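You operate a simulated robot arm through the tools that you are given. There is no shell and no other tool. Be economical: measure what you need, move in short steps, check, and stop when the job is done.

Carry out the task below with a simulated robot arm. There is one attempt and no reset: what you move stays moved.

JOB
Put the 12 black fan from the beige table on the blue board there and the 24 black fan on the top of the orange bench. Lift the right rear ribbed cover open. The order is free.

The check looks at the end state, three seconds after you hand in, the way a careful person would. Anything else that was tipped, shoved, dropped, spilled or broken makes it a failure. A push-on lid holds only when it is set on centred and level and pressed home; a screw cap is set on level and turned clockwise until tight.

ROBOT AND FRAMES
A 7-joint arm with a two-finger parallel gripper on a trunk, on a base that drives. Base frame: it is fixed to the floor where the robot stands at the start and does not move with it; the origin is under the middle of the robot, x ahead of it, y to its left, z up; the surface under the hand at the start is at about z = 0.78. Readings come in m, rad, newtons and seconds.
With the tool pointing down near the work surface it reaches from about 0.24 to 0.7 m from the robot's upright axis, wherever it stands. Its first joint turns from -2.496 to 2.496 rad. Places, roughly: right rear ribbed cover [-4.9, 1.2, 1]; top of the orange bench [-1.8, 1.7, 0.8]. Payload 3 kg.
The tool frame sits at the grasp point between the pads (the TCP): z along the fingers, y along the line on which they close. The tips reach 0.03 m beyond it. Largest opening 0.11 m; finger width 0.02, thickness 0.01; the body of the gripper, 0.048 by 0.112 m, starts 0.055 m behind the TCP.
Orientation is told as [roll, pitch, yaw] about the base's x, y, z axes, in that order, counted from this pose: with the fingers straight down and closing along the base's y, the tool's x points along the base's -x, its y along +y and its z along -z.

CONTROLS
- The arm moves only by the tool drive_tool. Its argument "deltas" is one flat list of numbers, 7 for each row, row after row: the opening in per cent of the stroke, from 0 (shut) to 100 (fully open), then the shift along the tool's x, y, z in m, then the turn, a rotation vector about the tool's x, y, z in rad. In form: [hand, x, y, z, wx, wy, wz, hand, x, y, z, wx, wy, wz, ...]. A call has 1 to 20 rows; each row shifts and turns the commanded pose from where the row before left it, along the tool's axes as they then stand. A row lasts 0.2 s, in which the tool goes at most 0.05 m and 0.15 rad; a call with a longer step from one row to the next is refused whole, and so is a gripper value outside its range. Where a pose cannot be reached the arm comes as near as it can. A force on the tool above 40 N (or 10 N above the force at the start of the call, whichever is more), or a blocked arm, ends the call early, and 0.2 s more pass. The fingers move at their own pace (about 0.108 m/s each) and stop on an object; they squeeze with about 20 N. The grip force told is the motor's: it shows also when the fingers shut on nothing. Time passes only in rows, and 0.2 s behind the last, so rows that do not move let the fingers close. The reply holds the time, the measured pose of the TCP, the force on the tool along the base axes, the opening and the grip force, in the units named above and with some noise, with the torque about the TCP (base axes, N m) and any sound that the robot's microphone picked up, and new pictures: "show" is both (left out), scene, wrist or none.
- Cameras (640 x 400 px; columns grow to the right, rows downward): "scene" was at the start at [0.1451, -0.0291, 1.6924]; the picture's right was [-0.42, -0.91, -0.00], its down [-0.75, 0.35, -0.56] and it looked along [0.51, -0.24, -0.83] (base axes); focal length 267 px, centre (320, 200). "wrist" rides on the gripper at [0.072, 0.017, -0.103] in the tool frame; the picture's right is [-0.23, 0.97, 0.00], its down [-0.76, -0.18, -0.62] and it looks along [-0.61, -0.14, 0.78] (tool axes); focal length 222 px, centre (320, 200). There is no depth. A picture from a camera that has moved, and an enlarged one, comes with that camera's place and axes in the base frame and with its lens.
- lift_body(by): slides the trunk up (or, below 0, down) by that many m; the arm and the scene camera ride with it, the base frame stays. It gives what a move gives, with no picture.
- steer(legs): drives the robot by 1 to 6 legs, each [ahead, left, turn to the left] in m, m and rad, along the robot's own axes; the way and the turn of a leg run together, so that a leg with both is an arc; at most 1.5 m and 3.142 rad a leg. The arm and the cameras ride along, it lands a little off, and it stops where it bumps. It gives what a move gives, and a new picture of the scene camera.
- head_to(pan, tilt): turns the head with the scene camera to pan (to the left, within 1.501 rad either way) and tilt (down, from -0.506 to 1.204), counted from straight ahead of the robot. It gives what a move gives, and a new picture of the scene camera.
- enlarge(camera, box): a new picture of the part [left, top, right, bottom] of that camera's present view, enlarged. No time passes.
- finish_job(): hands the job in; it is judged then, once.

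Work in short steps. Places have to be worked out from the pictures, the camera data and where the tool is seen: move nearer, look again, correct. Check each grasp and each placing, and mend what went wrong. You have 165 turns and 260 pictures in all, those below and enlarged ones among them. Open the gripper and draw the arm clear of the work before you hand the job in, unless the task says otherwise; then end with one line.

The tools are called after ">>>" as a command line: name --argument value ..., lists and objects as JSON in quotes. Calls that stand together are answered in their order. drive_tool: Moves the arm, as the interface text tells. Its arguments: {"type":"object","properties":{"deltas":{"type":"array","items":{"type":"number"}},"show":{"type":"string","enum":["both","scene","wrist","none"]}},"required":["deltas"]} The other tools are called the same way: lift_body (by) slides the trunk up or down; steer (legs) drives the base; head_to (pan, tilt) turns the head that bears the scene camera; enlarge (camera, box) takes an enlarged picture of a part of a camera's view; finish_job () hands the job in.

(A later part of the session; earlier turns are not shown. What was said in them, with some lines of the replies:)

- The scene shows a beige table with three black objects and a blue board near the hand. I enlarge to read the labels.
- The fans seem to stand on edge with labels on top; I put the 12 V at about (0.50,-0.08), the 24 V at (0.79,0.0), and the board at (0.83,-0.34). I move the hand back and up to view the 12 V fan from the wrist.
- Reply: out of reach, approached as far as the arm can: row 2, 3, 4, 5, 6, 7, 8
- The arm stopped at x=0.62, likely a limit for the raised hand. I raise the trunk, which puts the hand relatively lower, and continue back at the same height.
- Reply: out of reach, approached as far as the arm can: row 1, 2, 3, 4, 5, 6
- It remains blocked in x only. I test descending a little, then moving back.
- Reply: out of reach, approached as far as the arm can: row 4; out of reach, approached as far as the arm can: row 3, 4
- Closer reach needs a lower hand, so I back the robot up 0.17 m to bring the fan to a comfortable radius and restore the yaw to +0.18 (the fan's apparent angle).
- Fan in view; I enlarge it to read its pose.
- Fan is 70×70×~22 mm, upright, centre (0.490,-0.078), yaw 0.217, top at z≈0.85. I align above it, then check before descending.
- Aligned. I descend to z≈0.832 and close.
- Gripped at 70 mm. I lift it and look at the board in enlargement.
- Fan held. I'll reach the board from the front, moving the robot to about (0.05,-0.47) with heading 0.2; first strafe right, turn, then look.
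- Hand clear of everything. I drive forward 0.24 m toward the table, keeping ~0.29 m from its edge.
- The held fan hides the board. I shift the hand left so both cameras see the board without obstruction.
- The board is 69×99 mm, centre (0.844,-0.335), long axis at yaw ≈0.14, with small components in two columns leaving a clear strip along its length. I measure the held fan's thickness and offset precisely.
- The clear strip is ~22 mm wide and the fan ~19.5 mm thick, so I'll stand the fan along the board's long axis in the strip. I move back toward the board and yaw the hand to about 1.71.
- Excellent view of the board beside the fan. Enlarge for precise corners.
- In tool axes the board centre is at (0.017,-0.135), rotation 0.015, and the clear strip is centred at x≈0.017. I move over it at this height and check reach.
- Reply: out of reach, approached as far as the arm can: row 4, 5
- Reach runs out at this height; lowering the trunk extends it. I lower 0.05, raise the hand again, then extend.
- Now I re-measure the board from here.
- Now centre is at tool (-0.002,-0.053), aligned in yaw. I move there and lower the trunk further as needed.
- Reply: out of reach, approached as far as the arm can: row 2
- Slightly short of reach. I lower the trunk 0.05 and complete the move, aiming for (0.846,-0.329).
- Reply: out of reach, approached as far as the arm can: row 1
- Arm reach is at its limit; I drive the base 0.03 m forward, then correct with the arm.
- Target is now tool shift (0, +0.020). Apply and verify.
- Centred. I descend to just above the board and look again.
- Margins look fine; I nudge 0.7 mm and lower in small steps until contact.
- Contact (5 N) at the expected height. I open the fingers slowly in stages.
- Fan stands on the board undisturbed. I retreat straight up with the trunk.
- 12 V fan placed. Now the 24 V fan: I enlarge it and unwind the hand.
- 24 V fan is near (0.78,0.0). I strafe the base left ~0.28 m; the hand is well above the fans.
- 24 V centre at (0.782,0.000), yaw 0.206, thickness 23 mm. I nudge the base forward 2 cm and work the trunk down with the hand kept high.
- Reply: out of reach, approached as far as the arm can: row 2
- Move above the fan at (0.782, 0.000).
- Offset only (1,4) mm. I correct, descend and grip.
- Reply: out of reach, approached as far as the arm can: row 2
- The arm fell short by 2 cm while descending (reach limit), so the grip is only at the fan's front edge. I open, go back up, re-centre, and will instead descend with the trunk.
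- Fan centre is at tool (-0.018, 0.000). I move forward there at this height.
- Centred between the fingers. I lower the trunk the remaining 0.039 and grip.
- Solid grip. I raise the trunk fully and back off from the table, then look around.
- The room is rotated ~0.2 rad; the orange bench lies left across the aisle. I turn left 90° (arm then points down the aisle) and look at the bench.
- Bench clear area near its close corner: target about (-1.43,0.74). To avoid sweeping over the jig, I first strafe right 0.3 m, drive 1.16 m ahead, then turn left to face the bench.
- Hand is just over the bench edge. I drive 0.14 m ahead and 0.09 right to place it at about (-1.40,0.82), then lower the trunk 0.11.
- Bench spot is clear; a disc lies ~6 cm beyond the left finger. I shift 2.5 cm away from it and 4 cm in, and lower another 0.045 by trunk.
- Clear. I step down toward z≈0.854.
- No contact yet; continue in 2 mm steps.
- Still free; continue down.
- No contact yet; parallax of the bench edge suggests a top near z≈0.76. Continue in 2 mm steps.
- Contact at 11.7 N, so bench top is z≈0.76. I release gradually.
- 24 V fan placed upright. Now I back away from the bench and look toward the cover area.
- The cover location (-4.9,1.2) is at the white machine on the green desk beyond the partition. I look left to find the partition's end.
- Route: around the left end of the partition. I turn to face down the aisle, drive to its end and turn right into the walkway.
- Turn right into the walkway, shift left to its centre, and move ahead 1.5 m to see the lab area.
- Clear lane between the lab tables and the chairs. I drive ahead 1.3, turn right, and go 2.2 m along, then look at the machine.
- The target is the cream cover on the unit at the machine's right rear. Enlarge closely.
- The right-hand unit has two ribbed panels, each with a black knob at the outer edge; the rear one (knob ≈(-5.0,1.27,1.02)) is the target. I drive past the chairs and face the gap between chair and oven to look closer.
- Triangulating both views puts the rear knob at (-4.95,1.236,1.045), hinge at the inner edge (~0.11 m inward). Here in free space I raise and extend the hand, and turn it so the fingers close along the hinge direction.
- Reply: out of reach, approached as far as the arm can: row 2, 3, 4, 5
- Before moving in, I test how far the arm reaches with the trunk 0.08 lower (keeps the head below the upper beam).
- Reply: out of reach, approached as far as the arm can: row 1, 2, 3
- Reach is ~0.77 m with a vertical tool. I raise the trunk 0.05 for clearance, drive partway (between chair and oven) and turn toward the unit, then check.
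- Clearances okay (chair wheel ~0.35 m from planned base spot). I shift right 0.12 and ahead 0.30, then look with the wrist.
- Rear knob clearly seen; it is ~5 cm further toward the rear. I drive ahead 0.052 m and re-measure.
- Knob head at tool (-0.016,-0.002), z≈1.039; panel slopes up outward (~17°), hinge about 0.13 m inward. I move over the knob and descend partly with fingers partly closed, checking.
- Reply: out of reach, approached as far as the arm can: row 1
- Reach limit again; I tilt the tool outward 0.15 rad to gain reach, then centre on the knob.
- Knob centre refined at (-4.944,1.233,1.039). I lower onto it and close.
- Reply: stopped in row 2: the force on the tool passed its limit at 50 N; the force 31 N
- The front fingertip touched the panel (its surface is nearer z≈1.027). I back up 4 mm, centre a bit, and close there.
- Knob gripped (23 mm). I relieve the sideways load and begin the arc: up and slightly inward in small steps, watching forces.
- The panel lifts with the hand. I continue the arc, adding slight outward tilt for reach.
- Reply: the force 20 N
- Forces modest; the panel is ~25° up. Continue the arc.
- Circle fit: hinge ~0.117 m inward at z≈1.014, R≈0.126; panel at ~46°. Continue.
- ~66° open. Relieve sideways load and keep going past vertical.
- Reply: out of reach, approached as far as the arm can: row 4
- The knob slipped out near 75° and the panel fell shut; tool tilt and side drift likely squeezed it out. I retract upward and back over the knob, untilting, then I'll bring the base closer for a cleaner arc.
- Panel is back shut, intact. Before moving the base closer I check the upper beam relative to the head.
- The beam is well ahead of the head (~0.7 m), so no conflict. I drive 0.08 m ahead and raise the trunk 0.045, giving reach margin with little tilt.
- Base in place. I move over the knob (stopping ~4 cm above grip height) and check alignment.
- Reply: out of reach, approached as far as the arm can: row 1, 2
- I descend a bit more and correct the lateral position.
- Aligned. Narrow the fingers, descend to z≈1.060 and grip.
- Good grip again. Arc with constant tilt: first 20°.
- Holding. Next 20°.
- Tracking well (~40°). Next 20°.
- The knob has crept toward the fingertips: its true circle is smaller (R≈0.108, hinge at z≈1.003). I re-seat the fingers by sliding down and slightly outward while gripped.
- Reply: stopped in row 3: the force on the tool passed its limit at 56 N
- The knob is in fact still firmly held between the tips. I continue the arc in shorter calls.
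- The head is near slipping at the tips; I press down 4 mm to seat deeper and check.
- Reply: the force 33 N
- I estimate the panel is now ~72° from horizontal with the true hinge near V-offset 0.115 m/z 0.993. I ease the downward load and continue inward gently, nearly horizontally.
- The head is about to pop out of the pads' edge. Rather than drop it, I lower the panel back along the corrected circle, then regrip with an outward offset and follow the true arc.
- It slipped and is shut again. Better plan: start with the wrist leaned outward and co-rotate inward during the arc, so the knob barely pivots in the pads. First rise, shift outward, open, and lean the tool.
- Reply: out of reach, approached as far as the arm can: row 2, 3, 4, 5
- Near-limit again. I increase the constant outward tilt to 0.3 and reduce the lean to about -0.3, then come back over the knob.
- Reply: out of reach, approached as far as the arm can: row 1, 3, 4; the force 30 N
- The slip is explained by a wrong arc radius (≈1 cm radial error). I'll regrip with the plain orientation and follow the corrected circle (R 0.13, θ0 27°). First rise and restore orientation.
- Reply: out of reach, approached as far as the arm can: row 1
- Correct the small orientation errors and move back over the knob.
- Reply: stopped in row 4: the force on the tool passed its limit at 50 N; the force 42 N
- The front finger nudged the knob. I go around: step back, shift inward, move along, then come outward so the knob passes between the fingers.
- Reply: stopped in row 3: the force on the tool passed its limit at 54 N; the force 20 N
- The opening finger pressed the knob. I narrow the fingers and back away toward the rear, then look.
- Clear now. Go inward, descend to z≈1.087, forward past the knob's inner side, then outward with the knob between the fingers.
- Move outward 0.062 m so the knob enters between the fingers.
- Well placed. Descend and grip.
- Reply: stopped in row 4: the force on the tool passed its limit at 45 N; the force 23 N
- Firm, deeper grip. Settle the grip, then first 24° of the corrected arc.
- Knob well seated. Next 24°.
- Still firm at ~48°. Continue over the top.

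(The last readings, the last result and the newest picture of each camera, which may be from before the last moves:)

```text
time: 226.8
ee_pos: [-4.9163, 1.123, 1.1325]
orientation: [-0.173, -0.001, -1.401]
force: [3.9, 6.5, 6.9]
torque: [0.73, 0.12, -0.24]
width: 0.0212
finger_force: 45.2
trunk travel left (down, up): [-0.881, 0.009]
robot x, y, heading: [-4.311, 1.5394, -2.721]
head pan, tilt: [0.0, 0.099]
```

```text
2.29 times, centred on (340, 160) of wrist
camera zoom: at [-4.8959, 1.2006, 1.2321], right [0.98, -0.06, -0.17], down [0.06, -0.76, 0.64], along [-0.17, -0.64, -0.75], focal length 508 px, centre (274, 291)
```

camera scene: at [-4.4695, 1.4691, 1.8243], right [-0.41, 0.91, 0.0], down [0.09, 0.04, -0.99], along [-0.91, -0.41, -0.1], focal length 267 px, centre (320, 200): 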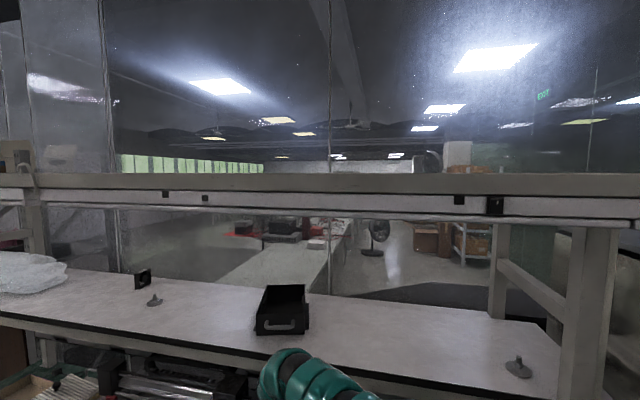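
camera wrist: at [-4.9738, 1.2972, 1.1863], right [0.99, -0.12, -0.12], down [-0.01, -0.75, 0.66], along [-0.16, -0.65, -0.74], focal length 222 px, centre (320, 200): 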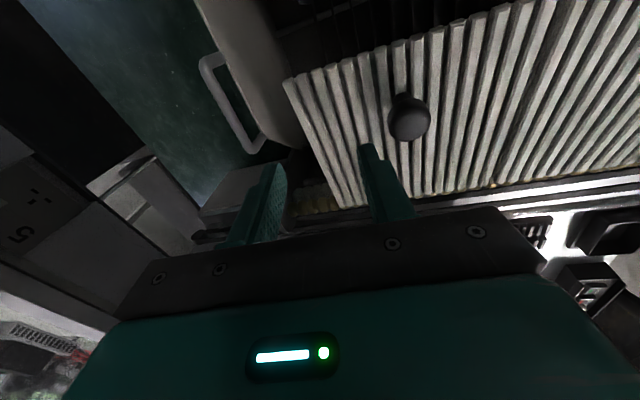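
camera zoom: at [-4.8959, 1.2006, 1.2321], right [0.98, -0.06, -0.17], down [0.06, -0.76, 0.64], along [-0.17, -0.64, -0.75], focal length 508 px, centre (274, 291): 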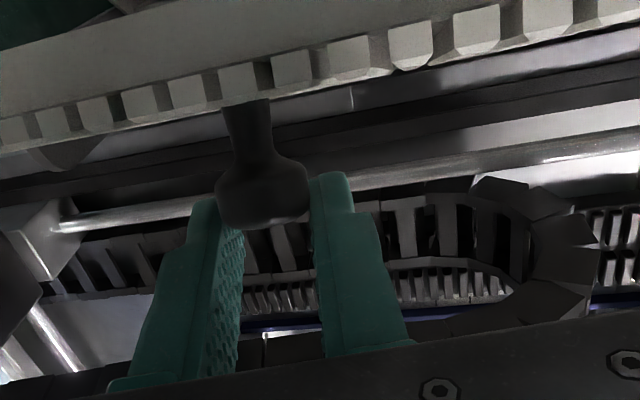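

The knob creeps toward the pad edge under load over time, so speed matters. I carry on quickly now: three fast steps past vertical.

>>> drive_tool --deltas '[0, -0.03, 0, 0.001, 0, 0, 0, 0, -0.03, 0, 0.004, 0, 0, 0, 0, -0.028, 0, 0.008, 0, 0, 0]' --show "wrist"

```text
time: 227.6
ee_pos: [-4.902, 1.0737, 1.1229]
orientation: [-0.167, 0.003, -1.402]
force: [-0.5, 0.4, 0.1]
torque: [-0.02, -0.04, 0.01]
width: 0.0
finger_force: 38.4
out of reach, approached as far as the arm can: row 2, 3
trunk travel left (down, up): [-0.881, 0.009]
robot x, y, heading: [-4.3145, 1.5436, -2.721]
head pan, tilt: [0.0, 0.099]
camera wrist: at [-4.8818, 1.1499, 1.2224], right [0.98, -0.06, -0.16], down [0.06, -0.76, 0.64], along [-0.17, -0.64, -0.75], focal length 222 px, centre (320, 200)
```

wrist: 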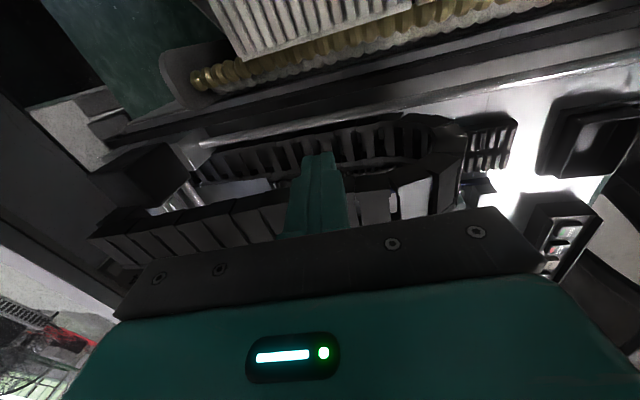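

Dropped again, and the end was also at the reach limit. I return to the knob for a faster single-call arc with an outward-offset grip.

>>> drive_tool --deltas '[20, 0.04, -0.001, 0, 0, 0, 0, 50, 0.04, -0.001, 0, 0, 0, 0, 50, 0.02, -0.0014, 0, 0, 0, 0, 50, 0.005, 0, 0.022, 0, 0, 0, 50, 0.005, 0, 0.023, 0, 0, 0, 50, 0.033, 0, 0, 0, 0, 0, 50, 0.034, 0, 0, 0, 0, 0, 50, 0, 0, 0, 0, 0, 0]' --show "none"

>>> enlarge --camera "wrist" --box '[200, 80, 480, 240]'

```text
time: 229.4
ee_pos: [-4.9451, 1.2467, 1.0815]
orientation: [-0.166, 0.005, -1.403]
force: [-0.3, -0.6, -0.1]
torque: [0.0, -0.03, -0.01]
width: 0.0549
finger_force: 0.0
trunk travel left (down, up): [-0.881, 0.009]
robot x, y, heading: [-4.3087, 1.5342, -2.727]
head pan, tilt: [0.0, 0.099]
```

```text
2.29 times, centred on (340, 160) of wrist
camera zoom: at [-4.9248, 1.3231, 1.1814], right [0.98, -0.06, -0.16], down [0.06, -0.77, 0.64], along [-0.16, -0.64, -0.75], focal length 508 px, centre (274, 291)
```

zoom: 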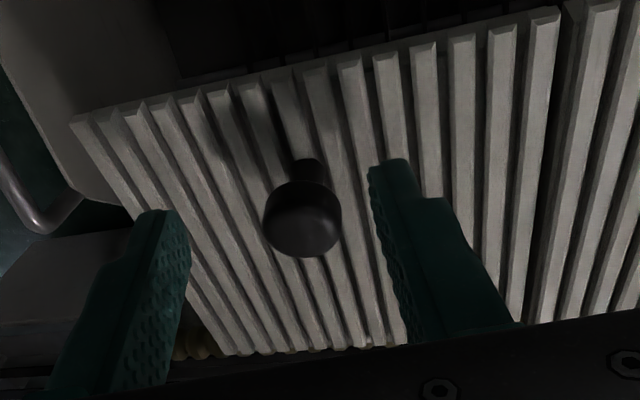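

Aligned. Single call: descend, grip, and run the corrected arc at speed.

>>> drive_tool --deltas '[38, 0.002, 0.004, 0.01, 0, 0, 0, 38, 0, 0.002, 0.0085, 0, 0, 0, 0, 0, 0, 0, 0, 0, 0, 0, 0, 0.001, -0.001, 0, 0, 0, 0, -0.0077, -0.0021, -0.0127, 0, 0, 0, 0, -0.016, -0.0031, -0.019, 0, 0, 0, 0, -0.0237, -0.003, -0.018, 0, 0, 0, 0, -0.0273, -0.002, -0.0122, 0, 0, 0, 0, -0.0294, -0.001, -0.0058, 0, 0, 0, 0, -0.03, 0, 0.001, 0, 0, 0, 0, -0.0243, 0, 0.006, 0, 0, 0]' --show "wrist"

```text
time: 231.8
ee_pos: [-4.9112, 1.0923, 1.1261]
orientation: [-0.176, 0.001, -1.399]
force: [8.3, -1.4, 14.9]
torque: [0.29, 0.0, -0.25]
width: 0.022
finger_force: 45.4
trunk travel left (down, up): [-0.881, 0.009]
robot x, y, heading: [-4.314, 1.5398, -2.721]
head pan, tilt: [0.0, 0.099]
camera wrist: at [-4.8904, 1.1697, 1.2253], right [0.98, -0.06, -0.17], down [0.06, -0.76, 0.65], along [-0.17, -0.65, -0.75], focal length 222 px, centre (320, 200)
```

wrist: 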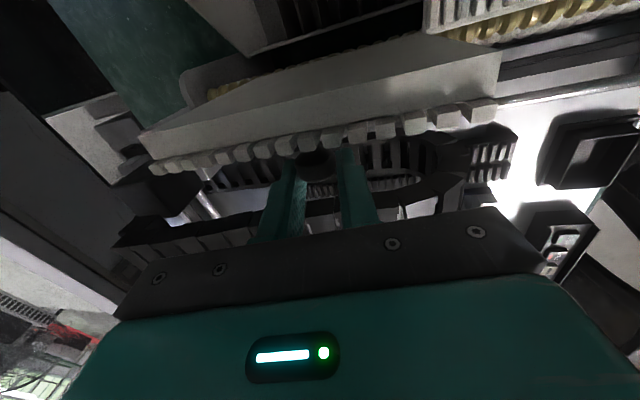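

It held: the panel is now past vertical. I continue slightly further then check forces.

>>> drive_tool --deltas '[0, -0.012, 0, 0.006, 0, 0, 0, 0, -0.01, 0, 0.006, 0, 0, 0]' --show "none"

>>> enlarge --camera "wrist" --box '[130, 40, 530, 240]'

```text
time: 232.4
ee_pos: [-4.9083, 1.0753, 1.1181]
orientation: [-0.177, -0.004, -1.404]
force: [-2.8, -9.6, 30.6]
torque: [0.64, 0.19, -0.14]
width: 0.0208
finger_force: 45.5
out of reach, approached as far as the arm can: row 2
trunk travel left (down, up): [-0.881, 0.009]
robot x, y, heading: [-4.3111, 1.5386, -2.721]
head pan, tilt: [0.0, 0.099]
```

```text
1.60 times, centred on (330, 140) of wrist
camera zoom: at [-4.8873, 1.1523, 1.2163], right [0.98, -0.07, -0.17], down [0.06, -0.76, 0.65], along [-0.17, -0.65, -0.74], focal length 355 px, centre (304, 296)
```

zoom: 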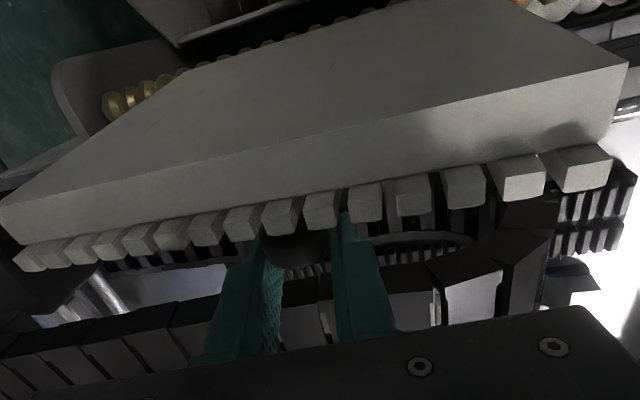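

The panel leans well past vertical. I open the fingers and see whether it stays.

>>> drive_tool --deltas '[45, 0, 0, 0, 0, 0, 0, 60, 0, 0, 0, 0, 0, 0, 60, 0, 0, 0, 0, 0, 0]' --show "wrist"

```text
time: 233.2
ee_pos: [-4.9083, 1.0764, 1.1114]
orientation: [-0.168, 0.004, -1.405]
force: [0.8, -0.1, 0.2]
torque: [0.01, -0.02, 0.0]
width: 0.066
finger_force: 0.1
trunk travel left (down, up): [-0.881, 0.009]
robot x, y, heading: [-4.3121, 1.539, -2.726]
head pan, tilt: [0.0, 0.099]
camera wrist: at [-4.8876, 1.1521, 1.2124], right [0.98, -0.06, -0.16], down [0.06, -0.77, 0.64], along [-0.17, -0.64, -0.75], focal length 222 px, centre (320, 200)
```

wrist: 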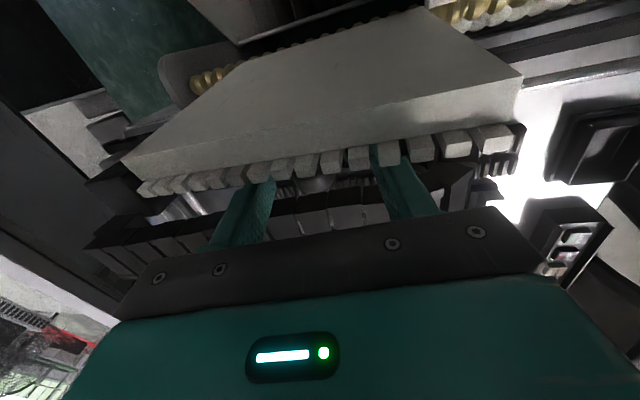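

No load on the tool and the panel stays open. I withdraw straight up slowly.

>>> drive_tool --deltas '[60, 0, 0, -0.015, 0, 0, 0, 60, 0, 0, -0.015, 0, 0, 0, 60, 0, 0, -0.015, 0, 0, 0, 60, 0, 0, -0.015, 0, 0, 0]' --show "wrist"

```text
time: 234.2
ee_pos: [-4.8967, 1.0766, 1.1731]
orientation: [-0.169, 0.003, -1.4]
force: [-0.2, 0.5, -0.1]
torque: [-0.01, 0.0, 0.03]
width: 0.066
finger_force: 0.0
trunk travel left (down, up): [-0.881, 0.009]
robot x, y, heading: [-4.3103, 1.544, -2.722]
head pan, tilt: [0.0, 0.099]
camera wrist: at [-4.8769, 1.1532, 1.2732], right [0.98, -0.06, -0.16], down [0.06, -0.76, 0.64], along [-0.17, -0.64, -0.75], focal length 222 px, centre (320, 200)
```

wrist: 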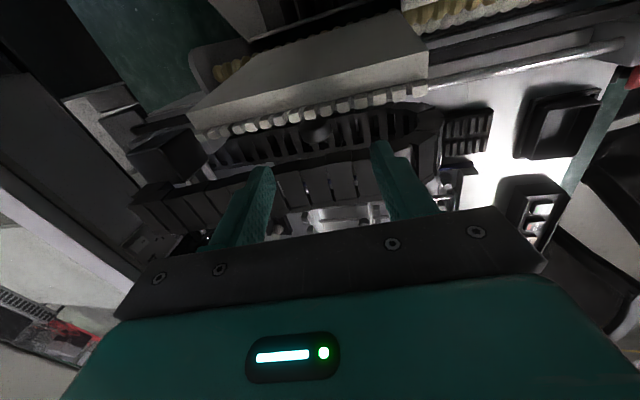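

The panel stands open on its own. I rise further, then back straight out along the machine's depth direction so the hand doesn't brush the panel.

>>> drive_tool --deltas '[60, 0, 0.005, -0.02, 0, 0, 0, 60, 0, 0.005, -0.02, 0, 0, 0, 60, 0, 0.01, -0.01, 0, 0, 0]' --show "none"

>>> steer --legs '[[-0.39, 0.088, 0], [-0.4, 0, 0]]'

>>> head_to --pan 0.1 --tilt 0.55

>>> enlarge --camera "scene" --box '[210, 120, 430, 260]'

```text
time: 235.0
ee_pos: [-4.8713, 1.0812, 1.2187]
orientation: [-0.169, 0.003, -1.404]
force: [0.2, -0.2, 0.0]
torque: [-0.02, 0.0, -0.01]
width: 0.066
finger_force: 0.1
trunk travel left (down, up): [-0.881, 0.009]
robot x, y, heading: [-4.3081, 1.5394, -2.723]
head pan, tilt: [0.0, 0.099]
```

```text
time: 239.6
ee_pos: [-4.1191, 1.3225, 1.2185]
orientation: [-0.17, 0.003, -1.406]
force: [0.4, -0.6, -0.1]
torque: [0.02, 0.02, 0.01]
width: 0.066
finger_force: 0.0
trunk travel left (down, up): [-0.881, 0.009]
robot x, y, heading: [-3.5578, 1.7785, -2.725]
head pan, tilt: [0.0, 0.099]
camera scene: at [-3.7156, 1.7103, 1.8246], right [-0.4, 0.91, 0.0], down [0.09, 0.04, -1.0], along [-0.91, -0.4, -0.1], focal length 267 px, centre (320, 200)
```

scene: 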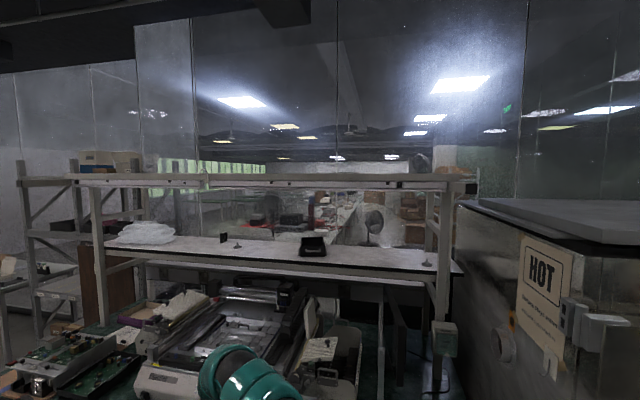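

```text
time: 240.5
ee_pos: [-4.1197, 1.322, 1.2182]
orientation: [-0.167, 0.005, -1.404]
force: [-0.2, 0.6, 1.4]
torque: [0.0, 0.02, 0.05]
width: 0.066
finger_force: 0.0
trunk travel left (down, up): [-0.881, 0.009]
robot x, y, heading: [-3.5571, 1.7785, -2.72]
head pan, tilt: [0.099, 0.55]
camera scene: at [-3.7103, 1.7029, 1.7829], right [-0.49, 0.87, 0.0], down [0.45, 0.26, -0.85], along [-0.74, -0.42, -0.52], focal length 267 px, centre (320, 200)
```

scene: 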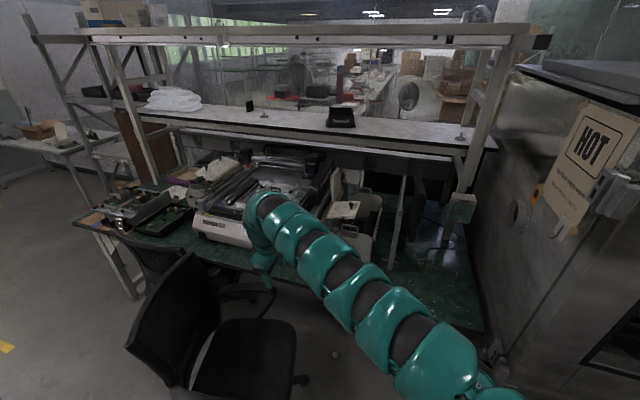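

```text
2.86 times, centred on (320, 190) of scene
camera zoom: at [-3.7103, 1.7029, 1.7829], right [-0.49, 0.87, 0.0], down [0.45, 0.26, -0.85], along [-0.74, -0.42, -0.52], focal length 763 px, centre (320, 229)
```

zoom: 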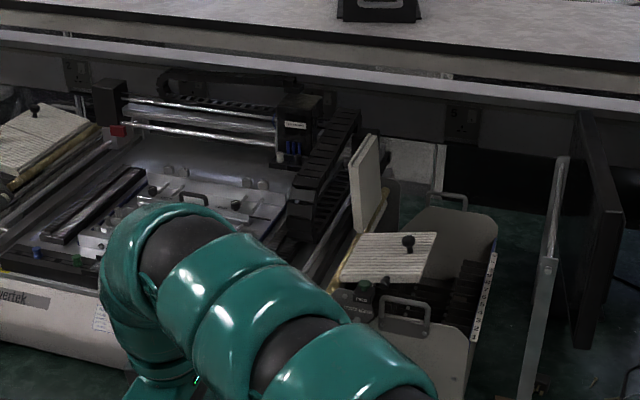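

The right rear cover stands open past vertical and the front one is still closed. Both fans are placed, the gripper is open and the arm is clear, so I hand the job in.

>>> finish_job

```text
The job is handed in.
```

I stood the 12 V fan on the blue board, stood the 24 V fan on the orange bench top, and left the right rear ribbed cover open past vertical; the cover slipped from the grip and fell shut several times before it held, and I saw no damage from that.
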